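You operate a simulated robot arm through the tools that you are given. There is no shell and no other tool. Be economical: measure what you need, move in short steps, check, and stop when the job is done.

You are at the controls of a simulated robot arm. One attempt, no reset.

Task
The display says CROSSED: swap the two input leads over.
Fine: mute first; park the lead of input one in the lead rest meanwhile; unmute at the end.

Only the result counts: the job must be done as asked and must still hold three seconds after the hand-in. Knocking over, shifting, dropping, spilling or breaking anything else fails it.

Robot
A 6-joint arm with a two-finger parallel gripper, fixed in place. Base frame: the origin is at the foot of the arm, x ahead of it, y to its left, z up; the work surface is at about z = 0. Readings come in m, degrees, newtons and seconds.
With the tool pointing down near the work surface it reaches from about 0.14 to 0.58 m from the base axis. Its first joint turns from -66.0 to 66.0 degrees. Payload 2.1 kg.
Tool frame: the origin (TCP) lies between the finger pads and is the grasp point; the fingertips stand 0.03 m ahead of it; z points along the fingers, y is the line along which they close. The gripper opens to 0.094 m. The fingers are 0.028 m wide and 0.01 m thick; the gripper's body (0.05 by 0.096 m) begins 0.055 m behind the TCP.
Orientation is that of the tool frame in the base frame, as a unit quaternion [w, x, y, z]. With the fingers straight down and closing along the base's y, the tool's x points along the base's -x, its y along +y and its z along -z.

Tools
- The arm moves only by the tool apply_moves. Its argument "increments" is one flat list of numbers, 7 for each row, row after row: the turn, a rotation vector about the tool's x, y, z in degrees, then the shift along the tool's x, y, z in m, then the finger opening in m, from 0 to 0.094. In form: [wx, wy, wz, dx, dy, dz, grip, wx, wy, wz, dx, dy, dz, grip, ...]. A call has 1 to 12 rows; each row is the pose to reach, as a shift and turn from the pose commanded when the call began, along the tool's axes at that moment. A row lasts 0.2 s, in which the tool goes at most 0.05 m and 8.6 degrees; a call with a longer step from one row to the next is refused whole, and so is a gripper value outside its range. A pose out of reach is approached as far as the arm can. The call stops where the force on the tool passes 40 N (or 10 N more than at its start, if that is more) or the arm is blocked; 0.2 s more then pass. The fingers move at their own pace (about 0.072 m/s each) and stop on an object; they squeeze with about 41 N. The grip force told is the motor's: it shows also when the fingers shut on nothing. Time passes only in rows, and 0.2 s behind the last, so rows that repeat a pose let the fingers close. The reply holds the time, the measured pose of the TCP, the force on the tool along the base axes, the opening and the grip force, in the units named above and with some noise, with the torque about the TCP (base axes, N m) and any sound that the robot's microphone picked up, and new pictures: "views" is both (left out), scene, wrist or none.
- Cameras (640 x 400 px; columns grow to the right, rows downward): "scene" is fixed at [0.0782, -0.3786, 0.4757]; the picture's right is [0.59, -0.81, 0.00], its down [-0.49, -0.36, -0.80] and it looks along [0.64, 0.47, -0.61] (base axes); focal length 306 px, centre (320, 200). "wrist" rides on the gripper at [0.076, 0.014, -0.102] in the tool frame; the picture's right is [-0.18, 0.98, 0.00], its down [-0.75, -0.14, -0.64] and it looks along [-0.63, -0.12, 0.77] (tool axes); focal length 243 px, centre (320, 200). There is no depth. A picture from a camera that has moved, and an enlarged one, comes with that camera's place and axes in the base frame and with its lens. The place of the scene camera against the robot may be out by one fixed shift of up to 0.018 m in any direction.
- zoom(camera, box): a new picture of the part [left, top, right, bottom] of that camera's present view, enlarged. It takes no simulated time.
- finish_job(): hands the job in; it is judged then, once.

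Work in short steps. Places have to be worked out from the pictures, the camera data and where the tool is seen: move nearer, look again, correct. Check each grasp and each placing, and mend what went wrong. You have 120 turns and 200 pictures in all, those below and enlarged ones among them. Open the gripper and draw the arm clear of the work before you hand the job in, unless the task says otherwise; then end with one line.

The tools are called after "Emit:" as name(argument=value, ...) on one line, values as JSON. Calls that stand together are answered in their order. apply_moves: Moves the arm, as the interface text tells. Its arguments: {"type":"object","properties":{"increments":{"type":"array"},"views":{"type":"string","enum":["both","scene","wrist","none"]}},"required":["increments"]} The other tools are called the same way: zoom (camera, box) takes an enlarged picture of a part of a camera's view; finish_job () hands the job in.

At the start:

```text
clock: 0.0
eef_pos: [0.3709, -0.0516, 0.2895]
tool_rot: [0.0, 0.0, 1.0, 0.0]
contact_force: [0.2, -0.2, 0.8]
torque: [0.01, 0.05, -0.02]
gripper_width: 0.0939
finger_force: 0.0
```

scene: 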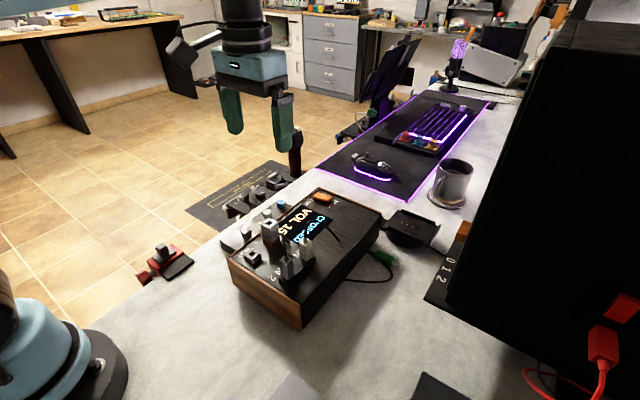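
wrist: 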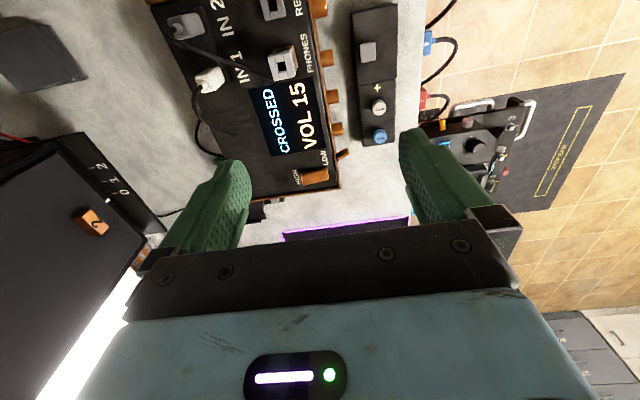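

I see a box (mixer/amp) with display CROSSED, two leads in IN 1 and IN 2, and other things around it. I zoom in to make out the details.

Emit:
zoom(camera="scene", box=[210, 160, 410, 340])

Emit:
zoom(camera="wrist", box=[140, 0, 440, 200])

Emit:
zoom(camera="scene", box=[120, 150, 320, 300])

```text
2.22 times, centred on (310, 250) of scene
camera zoom: at [0.0782, -0.3786, 0.4757], right [0.59, -0.81, 0.0], down [-0.49, -0.36, -0.8], along [0.64, 0.47, -0.61], focal length 679 px, centre (342, 89)
```

zoom: 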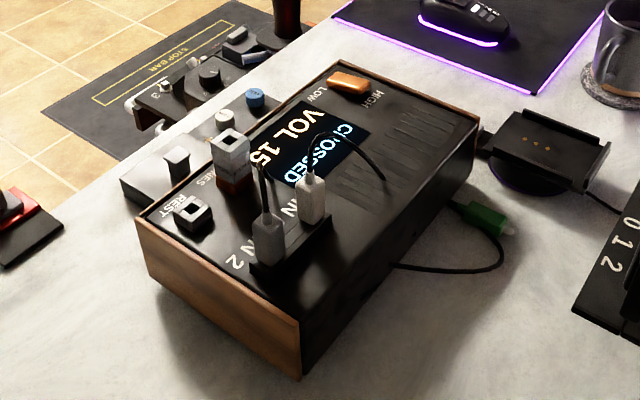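

```text
2.00 times, centred on (290, 100) of wrist
camera zoom: at [0.2947, -0.036, 0.3912], right [0.18, 0.98, 0.0], down [0.75, -0.14, 0.64], along [0.63, -0.12, -0.77], focal length 485 px, centre (380, 400)
```

zoom: 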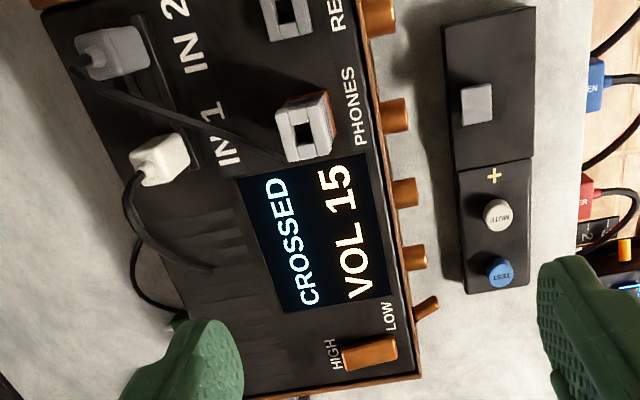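

```text
2.67 times, centred on (220, 225) of scene
camera zoom: at [0.0782, -0.3786, 0.4757], right [0.59, -0.81, 0.0], down [-0.49, -0.36, -0.8], along [0.64, 0.47, -0.61], focal length 815 px, centre (587, 133)
```

zoom: 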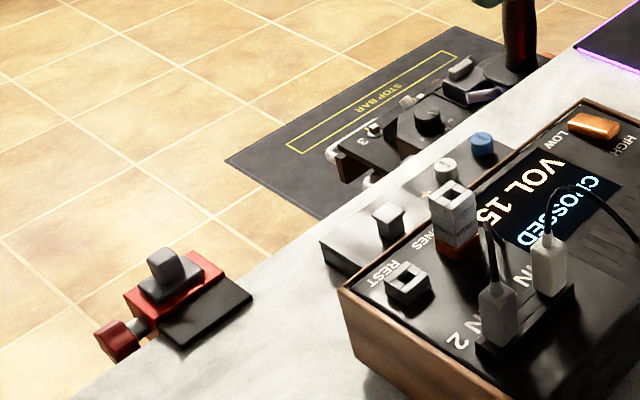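

The white plug is in IN 1 at about (0.337, -0.160, 0.118), the grey one in IN 2. REST is the lead rest, and MUTE is the white button on the pedal strip. I move back for a better wrist view.

Emit:
apply_moves(increments=[0, 0, 0, 0.04, -0.025, 0, 0.06, 0, 0, 0, 0.08, -0.05, 0, 0.03, 0, 0, 0, 0.11, -0.07, 0, 0.0, 0, 0, 0, 0.11, -0.07, 0, 0.0], views="both")

```text
clock: 1.0
eef_pos: [0.2589, -0.1238, 0.2896]
tool_rot: [0.001, 0.0, 1.0, -0.001]
contact_force: [0.5, -0.4, 0.7]
torque: [-0.03, 0.04, -0.01]
gripper_width: 0.0002
finger_force: 32.5
camera wrist: at [0.1827, -0.1074, 0.3909], right [0.18, 0.98, 0.0], down [0.75, -0.14, 0.64], along [0.63, -0.12, -0.77], focal length 243 px, centre (320, 200)
```

scene: 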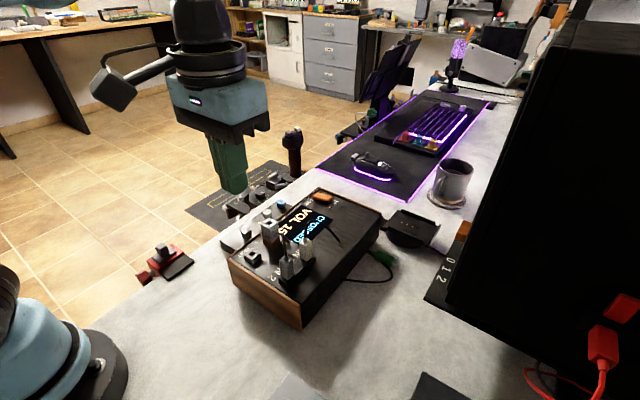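
wrist: 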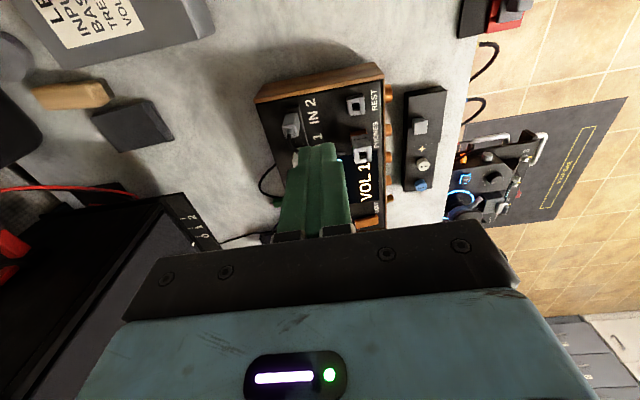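

The fingers hide the IN jacks. I zoom in on the box area and the label at the upper left.

Emit:
zoom(camera="wrist", box=[240, 50, 460, 240])

Emit:
zoom(camera="wrist", box=[0, 0, 220, 140])

```text
2.11 times, centred on (350, 145) of wrist
camera zoom: at [0.1827, -0.1074, 0.3909], right [0.18, 0.98, 0.0], down [0.75, -0.14, 0.64], along [0.63, -0.12, -0.77], focal length 511 px, centre (257, 316)
```

zoom: 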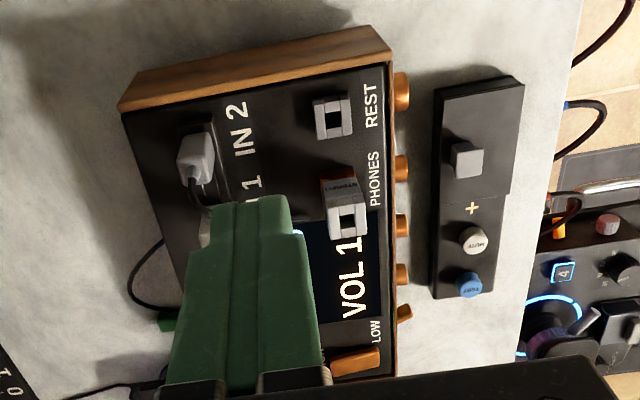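

```text
2.86 times, centred on (110, 70) of wrist
camera zoom: at [0.1827, -0.1074, 0.3909], right [0.18, 0.98, 0.0], down [0.75, -0.14, 0.64], along [0.63, -0.12, -0.77], focal length 693 px, centre (920, 571)
```

zoom: 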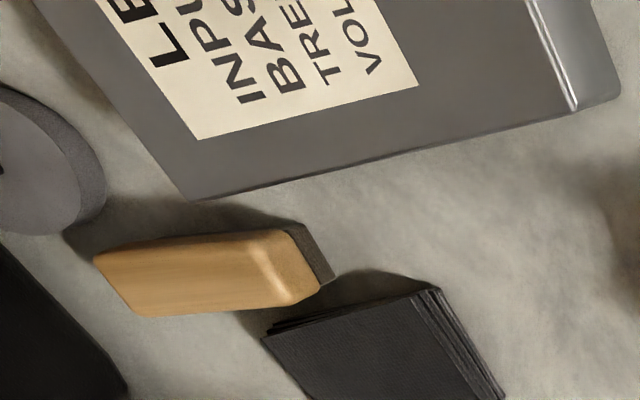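

I estimate MUTE at about (0.434, 0.025, 0.026), the rest at (0.292, -0.083, 0.087) and IN 2 at (0.290, -0.162). With the fingers closed, I move to above MUTE and look again.

Emit:
apply_moves(increments=[0, 0, 0, -0.035, 0.03, 0, 0, 0, 0, 0, -0.07, 0.06, 0, 0, 0, 0, 0, -0.105, 0.09, 0, 0, 0, 0, 0, -0.14, 0.12, 0, 0, 0, 0, 0, -0.173, 0.147, 0, 0, 0, 0, 0, -0.173, 0.147, 0.045, 0, 0, 0, 0, -0.173, 0.147, 0.09, 0, 0, 0, 0, -0.173, 0.147, 0.13, 0, 0, 0, 0, -0.173, 0.147, 0.16, 0, 0, 0, 0, -0.173, 0.147, 0.16, 0])

```text
clock: 3.2
eef_pos: [0.4321, 0.0251, 0.1298]
tool_rot: [0.0, 0.0, 1.0, 0.0]
contact_force: [0.0, -0.2, -0.6]
torque: [-0.02, -0.02, -0.03]
gripper_width: 0.0001
finger_force: 32.9
camera wrist: at [0.3561, 0.0403, 0.2305], right [0.18, 0.98, 0.0], down [0.75, -0.14, 0.64], along [0.63, -0.12, -0.77], focal length 243 px, centre (320, 200)
```

scene: 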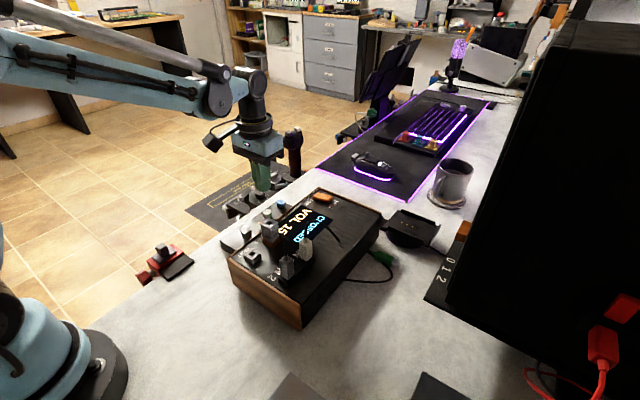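
wrist: 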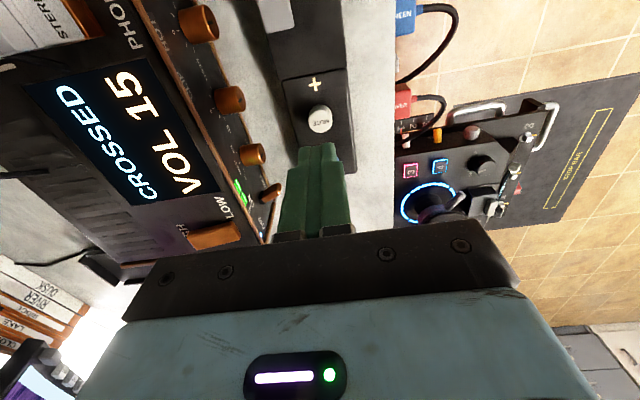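

MUTE is right under the tip (about 0.434, 0.026). I descend to just above it, then press in small steps.

Emit:
apply_moves(increments=[0, 0, 0, -0.002, 0.001, 0.03, 0, 0, 0, 0, -0.002, 0.001, 0.055, 0, 0, 0, 0, -0.002, 0.001, 0.062, 0, 0, 0, 0, -0.002, 0.001, 0.065, 0], views="wrist")

```text
clock: 4.2
eef_pos: [0.4357, 0.0251, 0.0659]
tool_rot: [-0.001, 0.001, 1.0, 0.0]
contact_force: [0.4, 0.0, 1.4]
torque: [-0.05, 0.04, 0.01]
gripper_width: 0.0003
finger_force: 33.0
heard: click
camera wrist: at [0.3591, 0.0421, 0.1663], right [0.18, 0.98, 0.0], down [0.75, -0.14, 0.64], along [0.63, -0.12, -0.77], focal length 243 px, centre (320, 200)
```

wrist: 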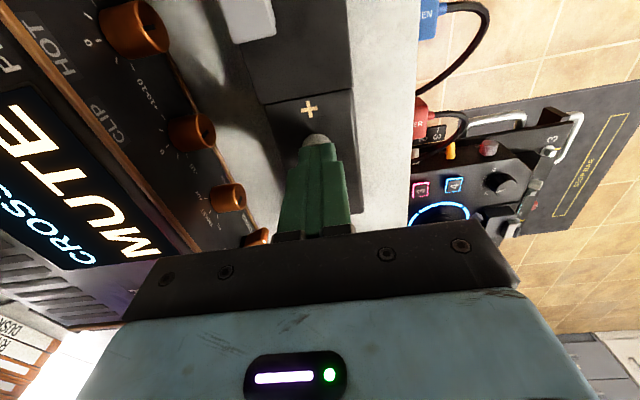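

MUTE clicked and the display shows MUTE. I rise, then move over to the input jacks with the fingers open for a close look.

Emit:
apply_moves(increments=[0, 0, 0, 0, 0, -0.045, 0, 0, 0, 0, 0, 0, -0.09, 0, 0, 0, 0, 0, 0, -0.135, 0, 0, 0, 0, 0, 0, -0.17, 0.02, 0, 0, 0, 0.03, -0.035, -0.17, 0.04, 0, 0, 0, 0.06, -0.07, -0.17, 0.06, 0, 0, 0, 0.09, -0.105, -0.17, 0.08, 0, 0, 0, 0.12, -0.14, -0.17, 0.094, 0, 0, 0, 0.15, -0.17, -0.17, 0.094, 0, 0, 0, 0.15, -0.17, -0.17, 0.094], views="both")

```text
clock: 6.4
eef_pos: [0.2835, -0.1443, 0.2347]
tool_rot: [0.0, 0.001, 1.0, 0.0]
contact_force: [0.7, 0.5, 0.6]
torque: [-0.01, 0.04, -0.03]
gripper_width: 0.0937
finger_force: 0.1
camera wrist: at [0.2075, -0.1282, 0.3359], right [0.18, 0.98, 0.0], down [0.75, -0.14, 0.64], along [0.63, -0.12, -0.77], focal length 243 px, centre (320, 200)
```

scene: 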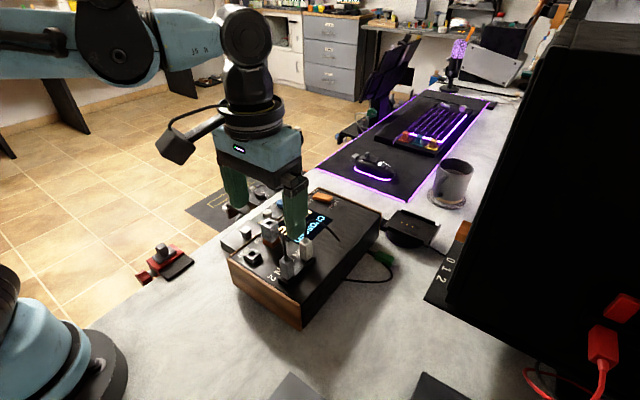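
wrist: 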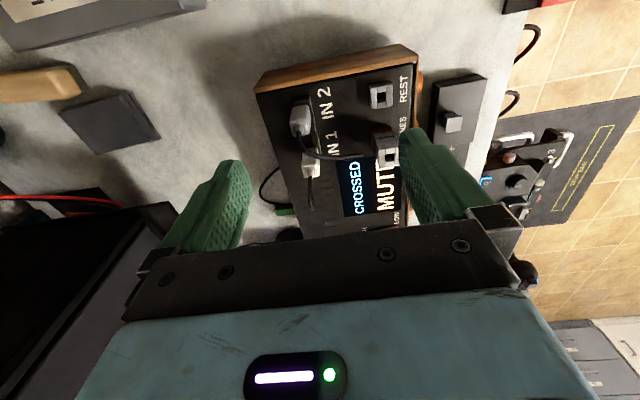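

Emit:
zoom(camera="wrist", box=[250, 40, 430, 240])

Emit:
zoom(camera="scene", box=[225, 190, 345, 310])

```text
2.00 times, centred on (340, 140) of wrist
camera zoom: at [0.2075, -0.1282, 0.3359], right [0.18, 0.98, 0.0], down [0.75, -0.14, 0.64], along [0.63, -0.12, -0.77], focal length 485 px, centre (280, 320)
```

zoom: 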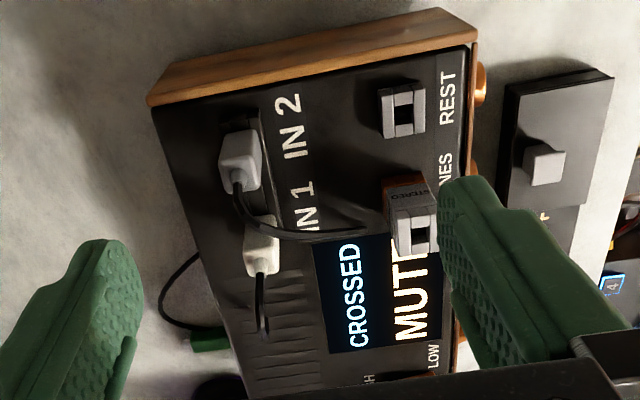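

```text
3.33 times, centred on (285, 250) of scene
camera zoom: at [0.0782, -0.3786, 0.4757], right [0.59, -0.81, 0.0], down [-0.49, -0.36, -0.8], along [0.64, 0.47, -0.61], focal length 1018 px, centre (437, 33)
```

zoom: 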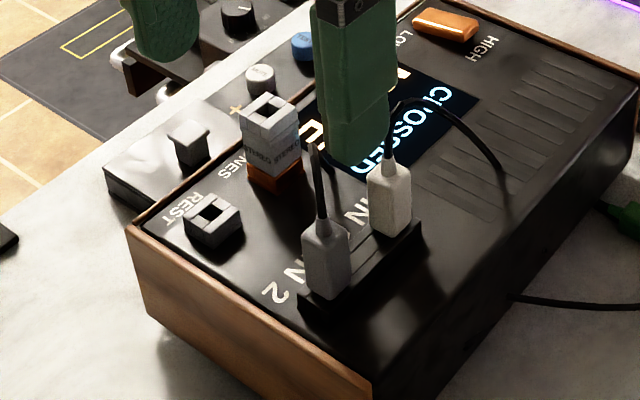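

White plug top is at about (0.335, -0.162, 0.137), and the body goes down to about z=0.098. Grey is at (0.290, -0.162) and REST at (0.290, -0.083, 0.09). The box is aligned with the base axes. I move above the white plug for a close check.

Emit:
apply_moves(increments=[0, 0, 0, -0.025, -0.009, 0, 0.07, 0, 0, 0, -0.05, -0.0175, 0, 0.05, 0, 0, 0, -0.05, -0.0175, 0.03, 0.05, 0, 0, 0, -0.05, -0.0175, 0.05, 0.05, 0, 0, 0, -0.05, -0.0175, 0.05, 0.05], views="both")

Emit:
zoom(camera="wrist", box=[180, 0, 460, 200])

Emit:
zoom(camera="scene", box=[225, 190, 345, 310])

```text
clock: 7.6
eef_pos: [0.3341, -0.1622, 0.1855]
tool_rot: [0.001, 0.0, 1.0, 0.0]
contact_force: [1.0, 1.0, 0.8]
torque: [0.01, -0.03, -0.02]
gripper_width: 0.0501
finger_force: 0.1
camera wrist: at [0.2585, -0.1455, 0.2866], right [0.18, 0.98, 0.0], down [0.75, -0.14, 0.64], along [0.63, -0.12, -0.77], focal length 243 px, centre (320, 200)
```

scene: 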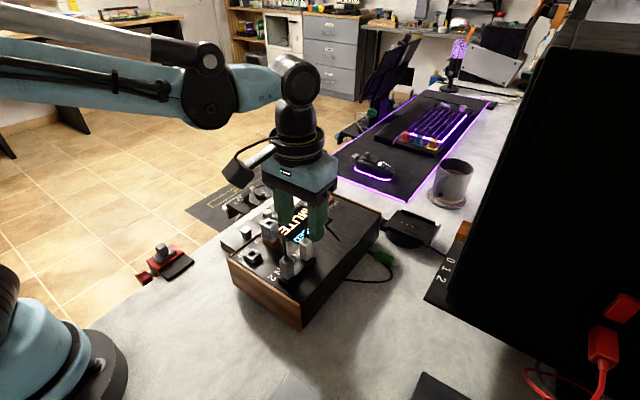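
wrist: 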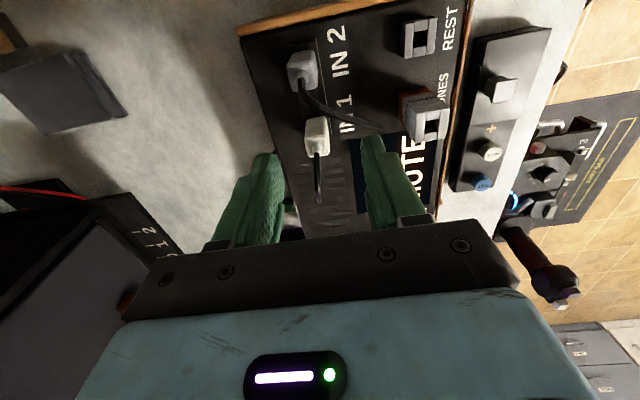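

```text
2.00 times, centred on (320, 100) of wrist
camera zoom: at [0.2585, -0.1455, 0.2866], right [0.18, 0.98, 0.0], down [0.75, -0.14, 0.64], along [0.63, -0.12, -0.77], focal length 485 px, centre (320, 400)
```

zoom: 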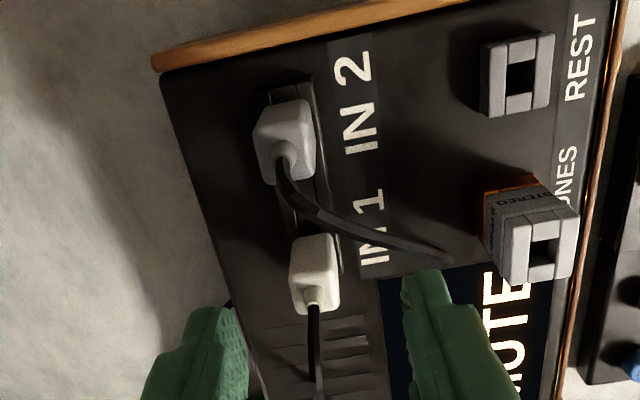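

```text
3.33 times, centred on (285, 250) of scene
camera zoom: at [0.0782, -0.3786, 0.4757], right [0.59, -0.81, 0.0], down [-0.49, -0.36, -0.8], along [0.64, 0.47, -0.61], focal length 1018 px, centre (437, 33)
```

zoom: 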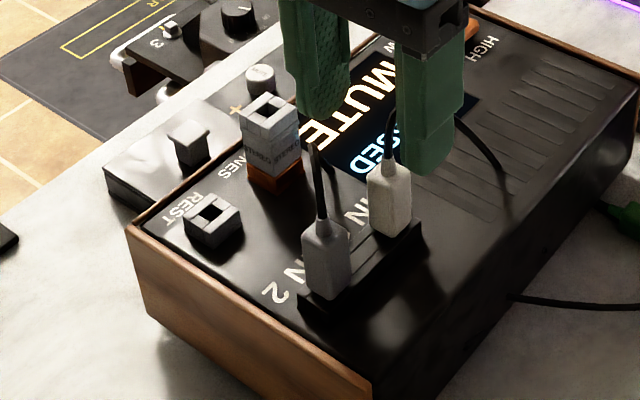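

The white plug sits between the fingers at (0.3345, -0.162). I descend so the tips stop just above the rail, and close.

Emit:
apply_moves(increments=[0, 0, 0, 0, 0, 0.025, 0.045, 0, 0, 0, 0, 0, 0.045, 0.045, 0, 0, 0, 0, 0, 0.0525, 0.045, 0, 0, 0, 0, 0, 0.0525, 0.045], views="both")

Emit:
zoom(camera="scene", box=[225, 190, 345, 310])

```text
clock: 8.6
eef_pos: [0.3363, -0.1612, 0.1333]
tool_rot: [0.0, 0.0, 1.0, 0.0]
contact_force: [-0.3, 0.5, 0.5]
torque: [-0.02, -0.01, 0.01]
gripper_width: 0.0453
finger_force: 0.0
camera wrist: at [0.2592, -0.1457, 0.234], right [0.18, 0.98, 0.0], down [0.75, -0.14, 0.64], along [0.63, -0.12, -0.77], focal length 243 px, centre (320, 200)
```

scene: 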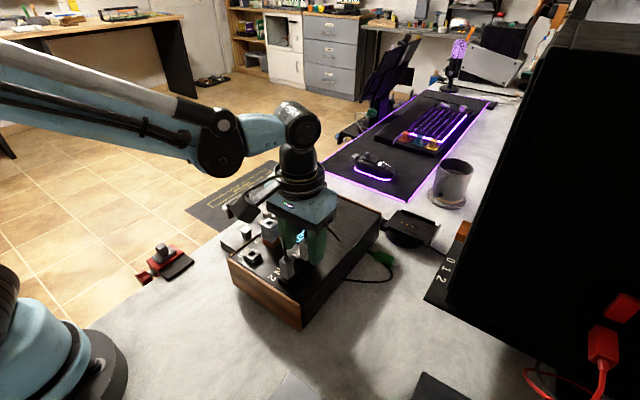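
wrist: 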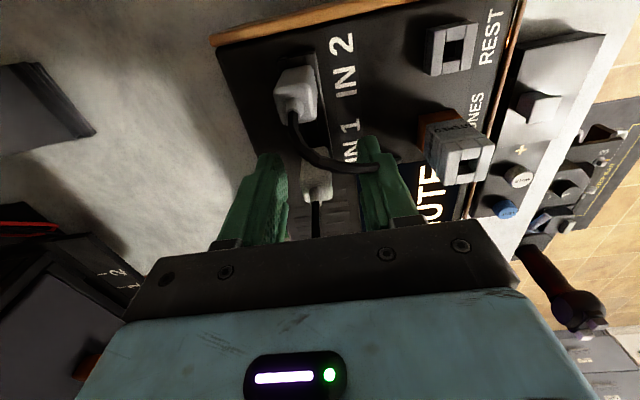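

```text
3.33 times, centred on (285, 250) of scene
camera zoom: at [0.0782, -0.3786, 0.4757], right [0.59, -0.81, 0.0], down [-0.49, -0.36, -0.8], along [0.64, 0.47, -0.61], focal length 1018 px, centre (437, 33)
```

zoom: 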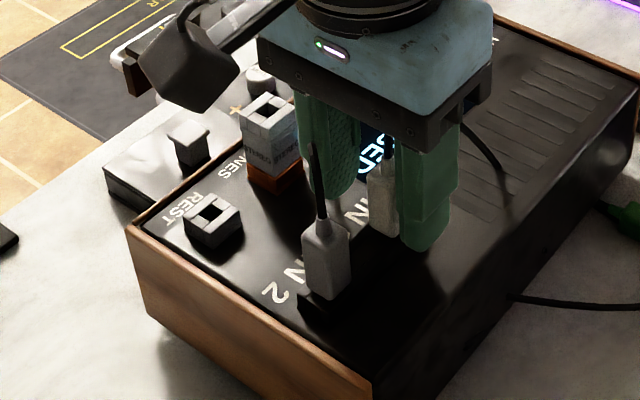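

There is no contact and the plug is between the pads. I close on it.

Emit:
apply_moves(increments=[0, 0, 0, 0, 0, 0, 0.03, 0, 0, 0, 0, 0, 0, 0.01, 0, 0, 0, 0, 0, 0, 0, 0, 0, 0, 0, 0, 0, 0], views="wrist")

```text
clock: 9.6
eef_pos: [0.3368, -0.1623, 0.135]
tool_rot: [-0.001, 0.001, 1.0, -0.002]
contact_force: [-1.6, -0.5, 7.6]
torque: [0.12, -0.29, -0.04]
gripper_width: 0.0156
finger_force: 41.1
stopped in row 4: the force on the tool passed its limit at 42 N (the readings are from after the stop); the commanded pose is now the measured one
camera wrist: at [0.2592, -0.1469, 0.2352], right [0.19, 0.98, 0.0], down [0.75, -0.14, 0.64], along [0.63, -0.12, -0.77], focal length 243 px, centre (320, 200)
```

wrist: 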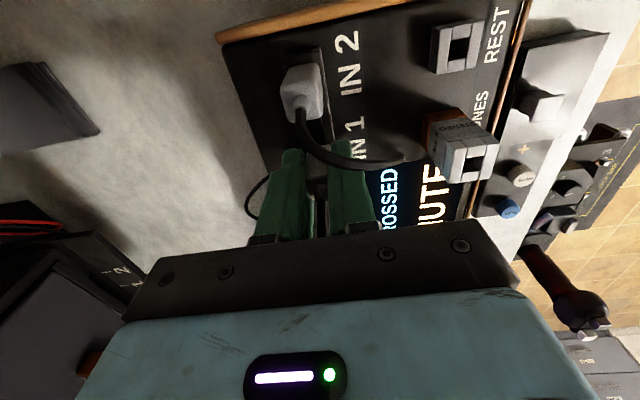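

Gripped (15.6 mm wide). I pull straight up gently.

Emit:
apply_moves(increments=[0, 0, 0, 0, 0, -0.003, 0, 0, 0, 0, 0, 0, -0.006, 0, 0, 0, 0, 0, 0, -0.01, 0, 0, 0, 0, 0, 0, -0.015, 0, 0, 0, 0, 0, 0, -0.02, 0], views="both")

```text
clock: 10.8
eef_pos: [0.3361, -0.1629, 0.1536]
tool_rot: [0.001, 0.002, 1.0, -0.002]
contact_force: [0.6, -0.5, -0.5]
torque: [-0.03, -0.01, -0.01]
gripper_width: 0.0154
finger_force: 40.8
camera wrist: at [0.2588, -0.1473, 0.2547], right [0.19, 0.98, 0.0], down [0.75, -0.14, 0.64], along [0.63, -0.12, -0.77], focal length 243 px, centre (320, 200)
```

scene: 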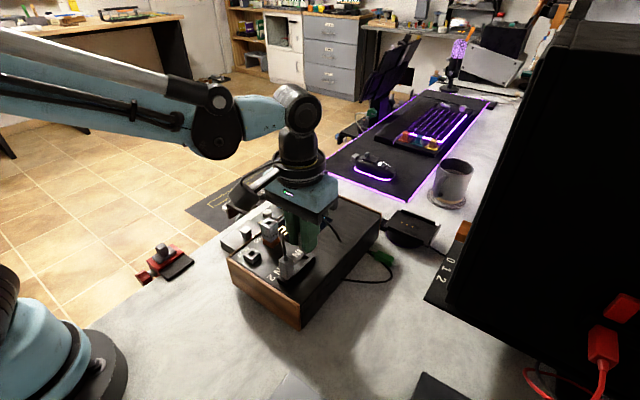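
wrist: 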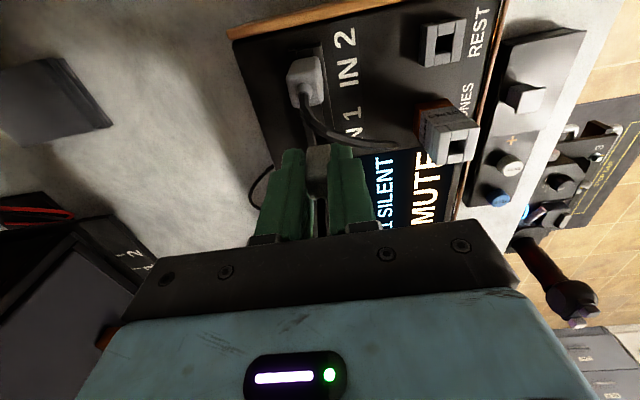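

Out: the display reads "1 SILENT". I raise it further and look at the plug's prong in the scene view.

Emit:
apply_moves(increments=[0, 0, 0, 0, 0, -0.025, 0, 0, 0, 0, 0, 0, -0.055, 0, 0, 0, 0, 0, 0, -0.075, 0, 0, 0, 0, 0, 0, -0.075, 0], views="both")

Emit:
zoom(camera="scene", box=[225, 170, 365, 310])

Emit:
zoom(camera="wrist", box=[220, 0, 500, 240])

```text
clock: 11.8
eef_pos: [0.336, -0.1618, 0.23]
tool_rot: [0.0, 0.001, 1.0, -0.002]
contact_force: [-0.2, 0.5, 0.1]
torque: [-0.04, 0.0, -0.01]
gripper_width: 0.0154
finger_force: 41.0
camera wrist: at [0.2591, -0.1465, 0.3306], right [0.19, 0.98, 0.0], down [0.75, -0.14, 0.64], along [0.63, -0.12, -0.77], focal length 243 px, centre (320, 200)
```

scene: 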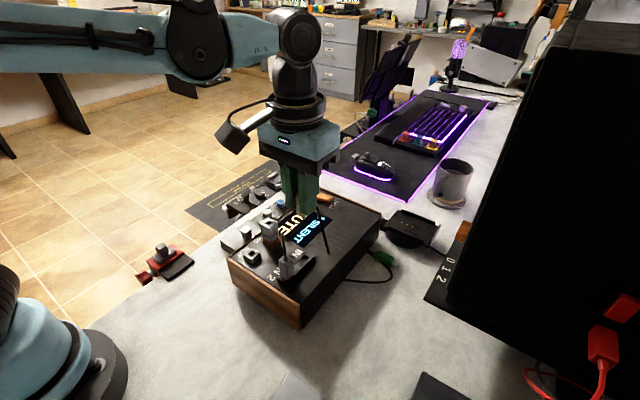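
wrist: 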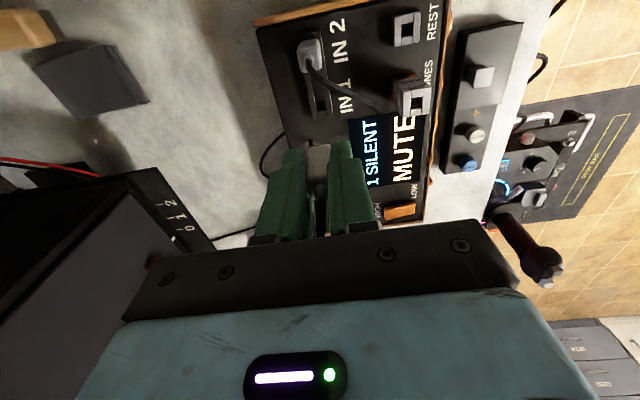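

```text
2.86 times, centred on (295, 240) of scene
camera zoom: at [0.0782, -0.3786, 0.4757], right [0.59, -0.81, 0.0], down [-0.49, -0.36, -0.8], along [0.64, 0.47, -0.61], focal length 873 px, centre (391, 86)
```

zoom: 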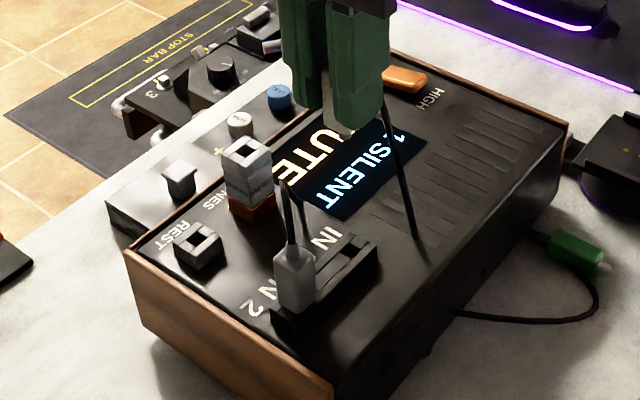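

```text
1.67 times, centred on (360, 120) of wrist
camera zoom: at [0.2591, -0.1465, 0.3306], right [0.19, 0.98, 0.0], down [0.75, -0.14, 0.64], along [0.63, -0.12, -0.77], focal length 404 px, centre (253, 333)
```

zoom: 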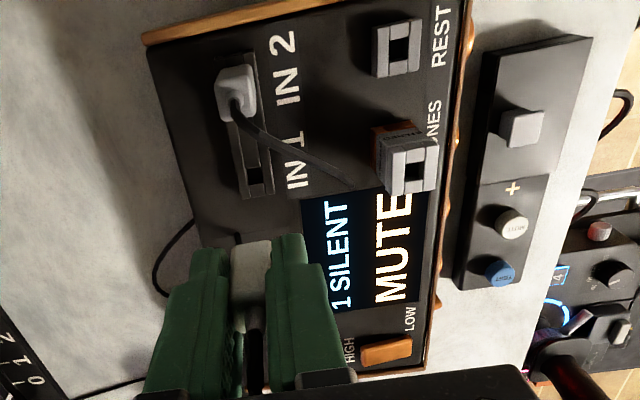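

Let me look closer at the plug bottom and the rest's hole.

Emit:
zoom(camera="scene", box=[270, 170, 340, 230])

Emit:
zoom(camera="wrist", box=[290, 0, 450, 130])

```text
6.67 times, centred on (305, 200) of scene
camera zoom: at [0.0782, -0.3786, 0.4757], right [0.59, -0.81, 0.0], down [-0.49, -0.36, -0.8], along [0.64, 0.47, -0.61], focal length 2037 px, centre (420, 200)
```

zoom: 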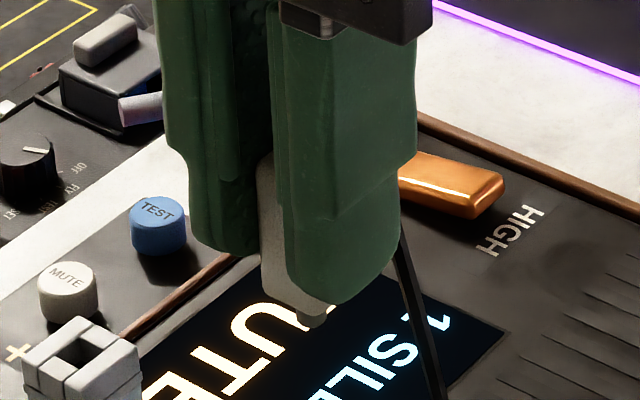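

```text
3.08 times, centred on (370, 65) of wrist
camera zoom: at [0.2591, -0.1465, 0.3306], right [0.19, 0.98, 0.0], down [0.75, -0.14, 0.64], along [0.63, -0.12, -0.77], focal length 746 px, centre (166, 615)
```

zoom: 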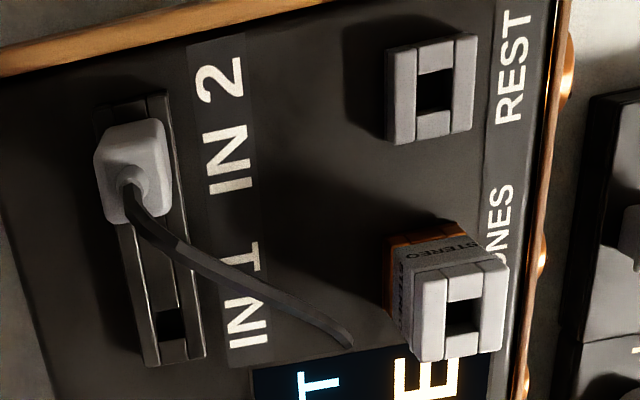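

The prong tip is about 0.046 m below the TCP. The PHONES post is tall (top z≈0.145) at x≈0.33, so REST at x≈0.29 still has room. I carry the white plug over REST and look.

Emit:
apply_moves(increments=[0, 0, 0, 0.02, 0.035, 0, 0, 0, 0, 0, 0.0455, 0.078, 0, 0, 0, 0, 0, 0.0455, 0.078, 0, 0, 0, 0, 0, 0.0455, 0.078, 0.03, 0, 0, 0, 0, 0.0455, 0.078, 0.045, 0, 0, 0, 0, 0.0455, 0.078, 0.045, 0], views="both")

Emit:
zoom(camera="wrist", box=[240, 50, 400, 170])

Emit:
zoom(camera="scene", box=[215, 190, 315, 280])

```text
clock: 13.2
eef_pos: [0.2919, -0.0858, 0.1852]
tool_rot: [0.0, 0.001, 1.0, -0.002]
contact_force: [-0.2, 0.2, -0.8]
torque: [-0.02, 0.01, 0.01]
gripper_width: 0.0157
finger_force: 41.4
camera wrist: at [0.2157, -0.0686, 0.2851], right [0.19, 0.98, 0.0], down [0.75, -0.14, 0.64], along [0.63, -0.12, -0.77], focal length 243 px, centre (320, 200)
```

scene: 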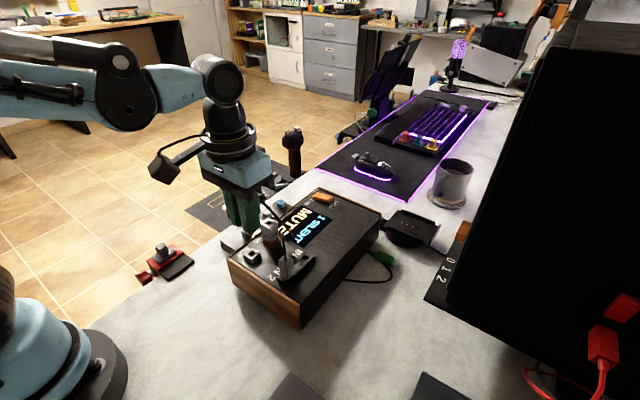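
wrist: 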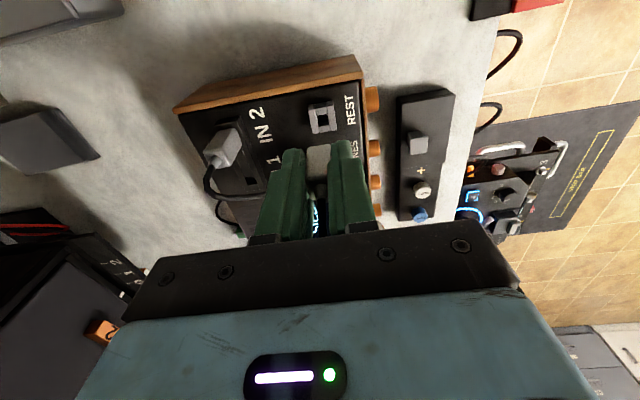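

```text
3.33 times, centred on (320, 110) of wrist
camera zoom: at [0.2157, -0.0686, 0.2851], right [0.19, 0.98, 0.0], down [0.75, -0.14, 0.64], along [0.63, -0.12, -0.77], focal length 809 px, centre (320, 500)
```

zoom: 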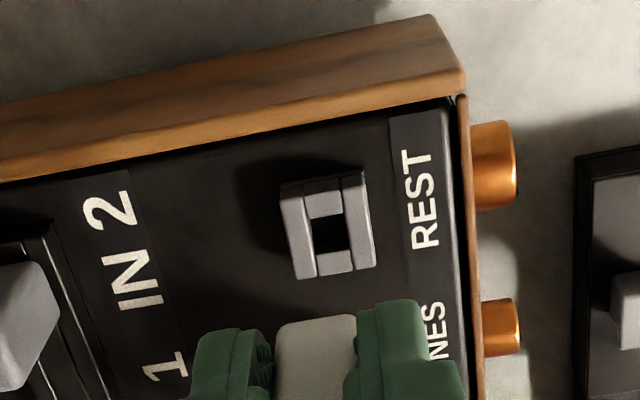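

```text
4.44 times, centred on (265, 235) of scene
camera zoom: at [0.0782, -0.3786, 0.4757], right [0.59, -0.81, 0.0], down [-0.49, -0.36, -0.8], along [0.64, 0.47, -0.61], focal length 1358 px, centre (564, 44)
```

zoom: 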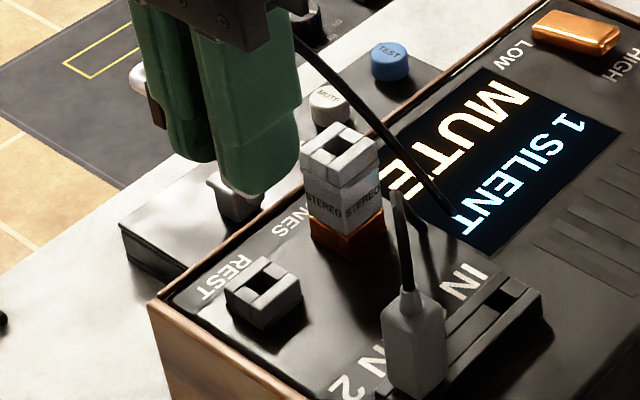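

The plug is about in line. I lower it to just above the REST hole and compare from both cameras.

Emit:
apply_moves(increments=[0, 0, 0, 0.0, 0.0013, 0.02, 0, 0, 0, 0, 0.0, 0.0013, 0.035, 0, 0, 0, 0, 0.0, 0.0013, 0.038, 0, 0, 0, 0, 0.0, 0.0013, 0.038, 0], views="both")

Emit:
zoom(camera="wrist", box=[260, 90, 380, 180])

Emit:
zoom(camera="scene", box=[225, 220, 285, 280])

```text
clock: 14.2
eef_pos: [0.2902, -0.0835, 0.1466]
tool_rot: [0.001, 0.001, 1.0, -0.002]
contact_force: [0.7, 0.4, -0.2]
torque: [-0.01, 0.01, -0.03]
gripper_width: 0.0153
finger_force: 40.8
camera wrist: at [0.2142, -0.0668, 0.2468], right [0.19, 0.98, 0.0], down [0.75, -0.14, 0.64], along [0.63, -0.12, -0.77], focal length 243 px, centre (320, 200)
```

scene: 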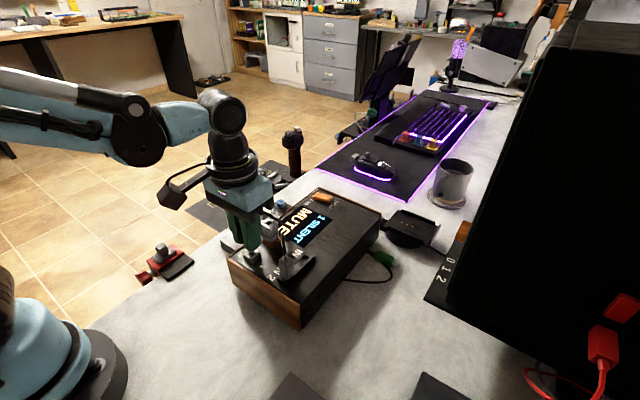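
wrist: 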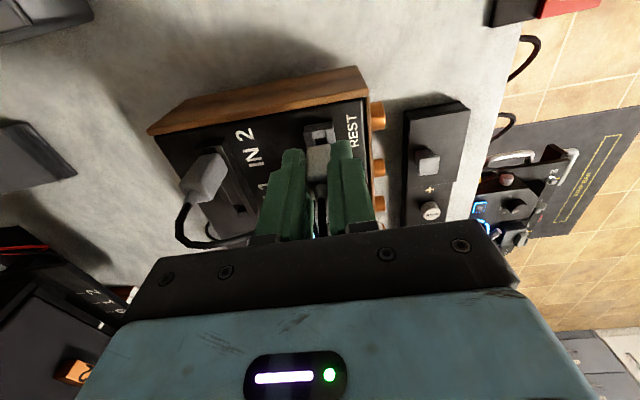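

```text
4.44 times, centred on (320, 135) of wrist
camera zoom: at [0.2142, -0.0668, 0.2468], right [0.19, 0.98, 0.0], down [0.75, -0.14, 0.64], along [0.63, -0.12, -0.77], focal length 1078 px, centre (320, 489)
```

zoom: 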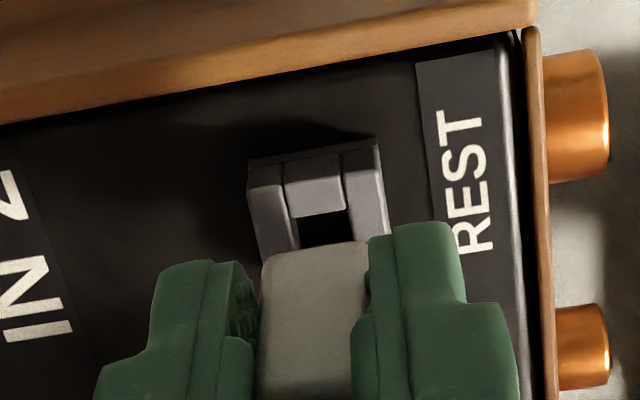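

```text
6.67 times, centred on (255, 250) of scene
camera zoom: at [0.0782, -0.3786, 0.4757], right [0.59, -0.81, 0.0], down [-0.49, -0.36, -0.8], along [0.64, 0.47, -0.61], focal length 2037 px, centre (753, -133)
```

zoom: 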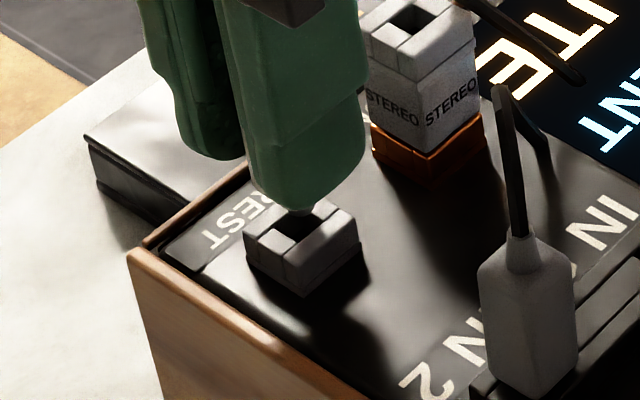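

The alignment looks within 1–3 mm. I take sharper zooms to correct it.

Emit:
zoom(camera="scene", box=[242, 238, 272, 268])

Emit:
zoom(camera="wrist", box=[300, 115, 350, 155])

```text
13.33 times, centred on (257, 253) of scene
camera zoom: at [0.0782, -0.3786, 0.4757], right [0.59, -0.81, 0.0], down [-0.49, -0.36, -0.8], along [0.64, 0.47, -0.61], focal length 4074 px, centre (1160, -507)
```

zoom: 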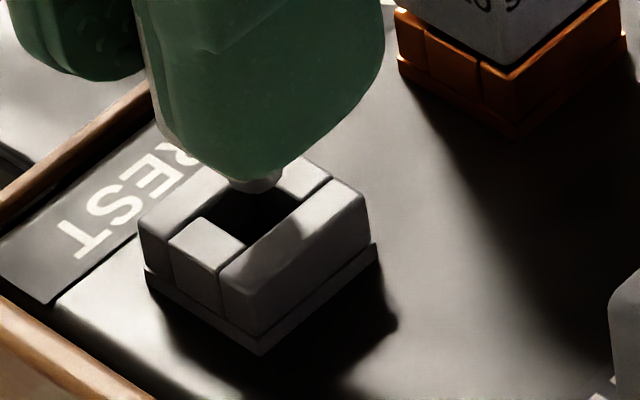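

```text
10.00 times, centred on (325, 135) of wrist
camera zoom: at [0.2142, -0.0668, 0.2468], right [0.19, 0.98, 0.0], down [0.75, -0.14, 0.64], along [0.63, -0.12, -0.77], focal length 2426 px, centre (270, 850)
```

zoom: 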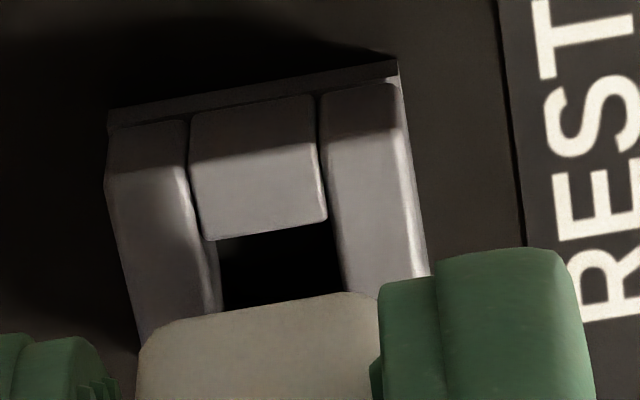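

The y looks aligned within about 0.5 mm, and the tip appears roughly 5 mm above the rest's top. I lower gently and watch the force to find contact.

Emit:
apply_moves(increments=[0, 0, 0, 0.0005, 0.0003, 0.0015, 0, 0, 0, 0, 0.0005, 0.0003, 0.003, 0, 0, 0, 0, 0.0005, 0.0003, 0.0045, 0, 0, 0, 0, 0.0005, 0.0003, 0.0045, 0], views="scene")

Emit:
zoom(camera="scene", box=[242, 238, 272, 268])

Emit:
zoom(camera="wrist", box=[300, 115, 350, 155])

```text
clock: 15.2
eef_pos: [0.292, -0.0834, 0.1417]
tool_rot: [0.0, 0.001, 1.0, -0.002]
contact_force: [-0.4, -0.4, -0.6]
torque: [0.02, 0.05, 0.0]
gripper_width: 0.0155
finger_force: 41.3
```

scene: 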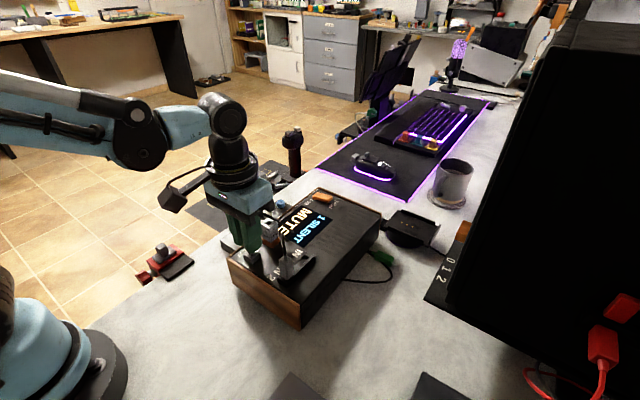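

```text
13.33 times, centred on (257, 253) of scene
camera zoom: at [0.0782, -0.3786, 0.4757], right [0.59, -0.81, 0.0], down [-0.49, -0.36, -0.8], along [0.64, 0.47, -0.61], focal length 4074 px, centre (1160, -507)
```

zoom: 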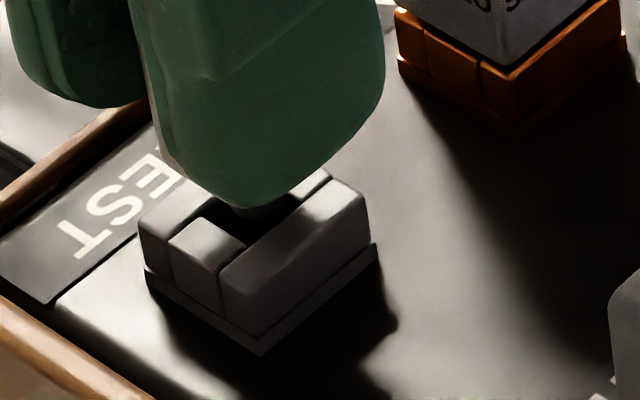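

```text
10.00 times, centred on (325, 135) of wrist
camera zoom: at [0.2138, -0.0666, 0.2424], right [0.19, 0.98, 0.0], down [0.75, -0.14, 0.64], along [0.63, -0.12, -0.77], focal length 2426 px, centre (270, 850)
```

zoom: 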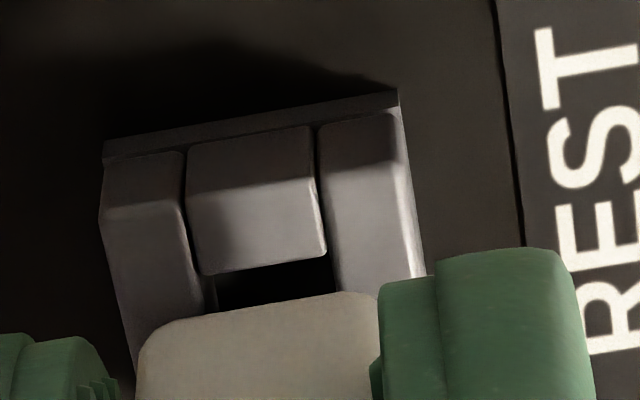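

Still no contact, and the prong is over the hole. I keep lowering in small steps.

Emit:
apply_moves(increments=[0, 0, 0, 0, 0, 0.0015, 0, 0, 0, 0, 0, 0, 0.003, 0, 0, 0, 0, 0, 0, 0.0045, 0, 0, 0, 0, 0, 0, 0.0045, 0], views="scene")

Emit:
zoom(camera="scene", box=[242, 238, 272, 268])

Emit:
zoom(camera="wrist", box=[300, 115, 350, 155])

```text
clock: 16.2
eef_pos: [0.2894, -0.0829, 0.1373]
tool_rot: [0.0, 0.001, 1.0, -0.002]
contact_force: [0.2, -0.9, -0.4]
torque: [-0.02, 0.0, 0.01]
gripper_width: 0.0156
finger_force: 40.8
```

scene: 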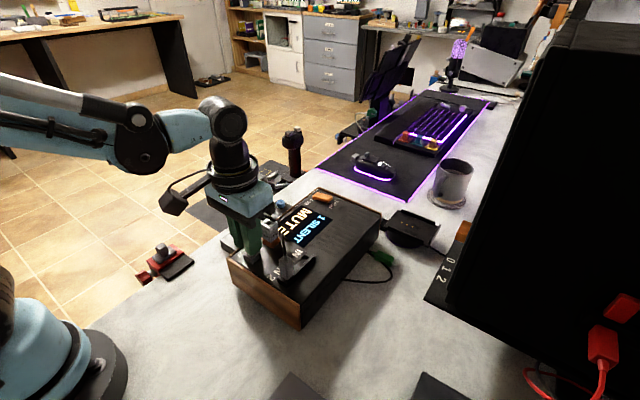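

```text
13.33 times, centred on (257, 253) of scene
camera zoom: at [0.0782, -0.3786, 0.4757], right [0.59, -0.81, 0.0], down [-0.49, -0.36, -0.8], along [0.64, 0.47, -0.61], focal length 4074 px, centre (1160, -507)
```

zoom: 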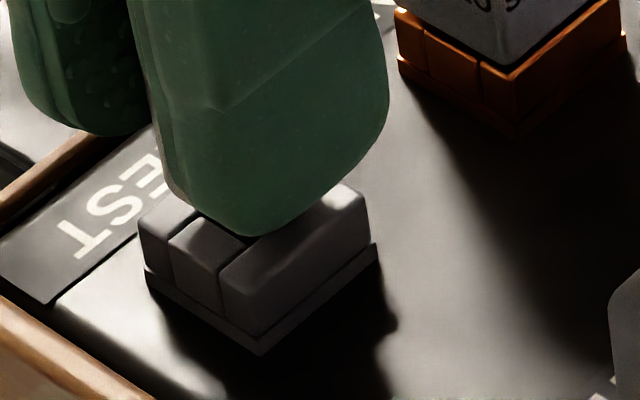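

```text
10.00 times, centred on (325, 135) of wrist
camera zoom: at [0.2135, -0.0669, 0.2379], right [0.19, 0.98, 0.0], down [0.75, -0.14, 0.64], along [0.63, -0.12, -0.77], focal length 2426 px, centre (270, 850)
```

zoom: 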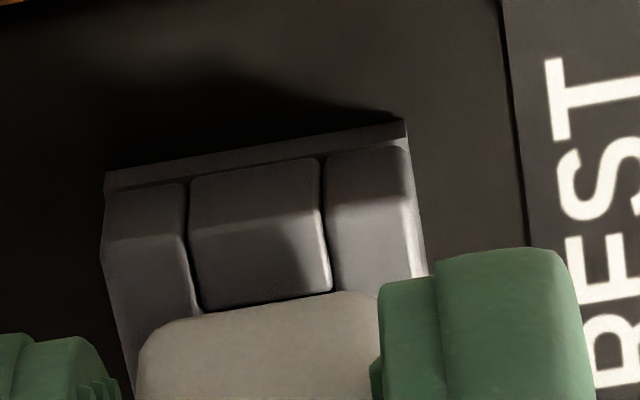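

No contact yet; I continue down.

Emit:
apply_moves(increments=[0, 0, 0, 0, 0, 0.0015, 0, 0, 0, 0, 0, 0, 0.003, 0, 0, 0, 0, 0, 0, 0.0045, 0, 0, 0, 0, 0, 0, 0.0045, 0], views="none")

Emit:
zoom(camera="wrist", box=[290, 105, 360, 160])

Emit:
zoom(camera="scene", box=[232, 238, 272, 278])

```text
clock: 17.1
eef_pos: [0.2886, -0.0838, 0.1336]
tool_rot: [-0.002, 0.001, 1.0, -0.002]
contact_force: [-8.8, 1.3, 42.2]
torque: [0.14, -0.85, -0.01]
gripper_width: 0.0156
finger_force: 41.5
stopped in row 4: the force on the tool passed its limit at 43 N (the readings are from after the stop); the commanded pose is now the measured one
```

```text
7.27 times, centred on (325, 132) of wrist
camera zoom: at [0.2137, -0.0671, 0.2358], right [0.19, 0.98, 0.0], down [0.76, -0.14, 0.64], along [0.63, -0.12, -0.77], focal length 1764 px, centre (284, 691)
```

zoom: 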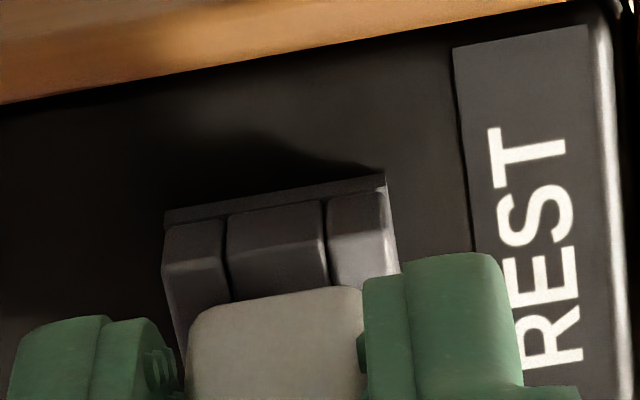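

```text
10.00 times, centred on (252, 258) of scene
camera zoom: at [0.0781, -0.3786, 0.4758], right [0.59, -0.81, 0.0], down [-0.49, -0.36, -0.8], along [0.64, 0.47, -0.6], focal length 3056 px, centre (1000, -380)
```

zoom: 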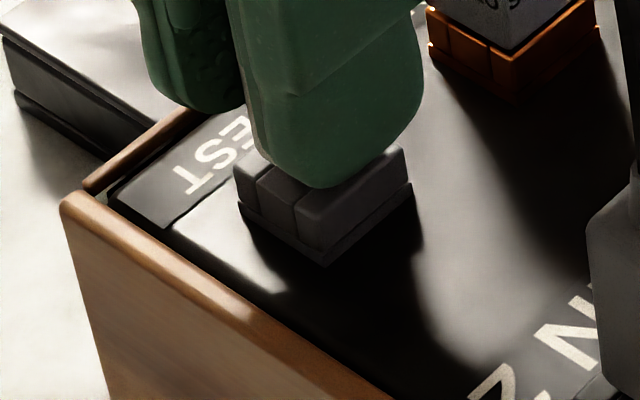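

Contact at 42 N with TCP z≈0.1335. I check what is touching before deciding whether it is seated.

Emit:
zoom(camera="scene", box=[190, 150, 310, 290])

Emit:
zoom(camera="wrist", box=[160, 60, 420, 240])

```text
2.86 times, centred on (250, 220) of scene
camera zoom: at [0.0781, -0.3786, 0.4758], right [0.59, -0.81, 0.0], down [-0.49, -0.36, -0.8], along [0.64, 0.47, -0.6], focal length 873 px, centre (520, 143)
```

zoom: 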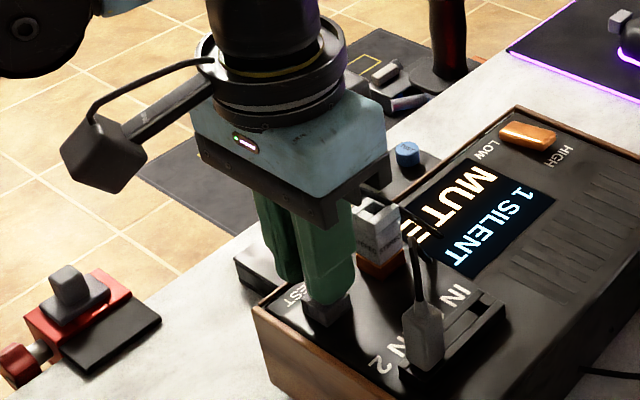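

```text
2.22 times, centred on (290, 150) of wrist
camera zoom: at [0.2137, -0.0671, 0.2358], right [0.19, 0.98, 0.0], down [0.76, -0.14, 0.64], along [0.63, -0.12, -0.77], focal length 539 px, centre (387, 311)
```

zoom: 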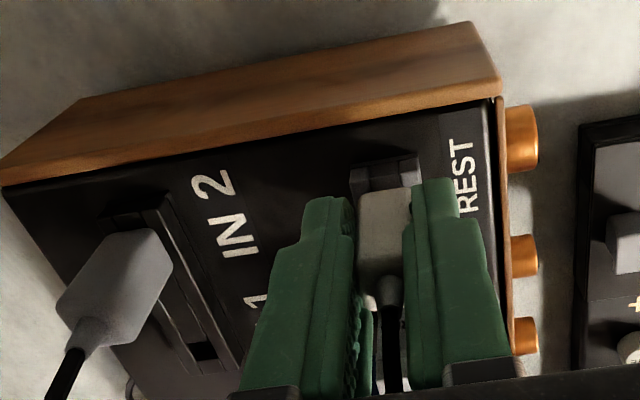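

Nothing else is touching, and the geometry suggests the prong has entered about 7 mm. I check with a small relieved lateral nudge: if it's seated, sideways force builds up.

Emit:
apply_moves(increments=[0, 0, 0, 0, 0, -0.001, 0, 0, 0, 0, 0, 0, -0.001, 0], views="none")

Emit:
apply_moves(increments=[0, 0, 0, 0, 0.002, 0, 0, 0, 0, 0, 0, 0.002, 0, 0], views="none")

```text
clock: 17.7
eef_pos: [0.2898, -0.083, 0.1338]
tool_rot: [0.0, 0.001, 1.0, -0.002]
contact_force: [-3.0, 3.6, 18.7]
torque: [0.17, -0.51, -0.02]
gripper_width: 0.0158
finger_force: 40.5
```

```text
clock: 18.4
eef_pos: [0.2893, -0.0829, 0.1351]
tool_rot: [-0.002, 0.002, 1.0, -0.005]
contact_force: [-3.2, -2.3, 5.0]
torque: [0.27, -0.54, 0.05]
gripper_width: 0.0158
finger_force: 40.7
stopped in row 2: the force on the tool passed its limit at 41 N (the readings are from after the stop); the commanded pose is now the measured one
```

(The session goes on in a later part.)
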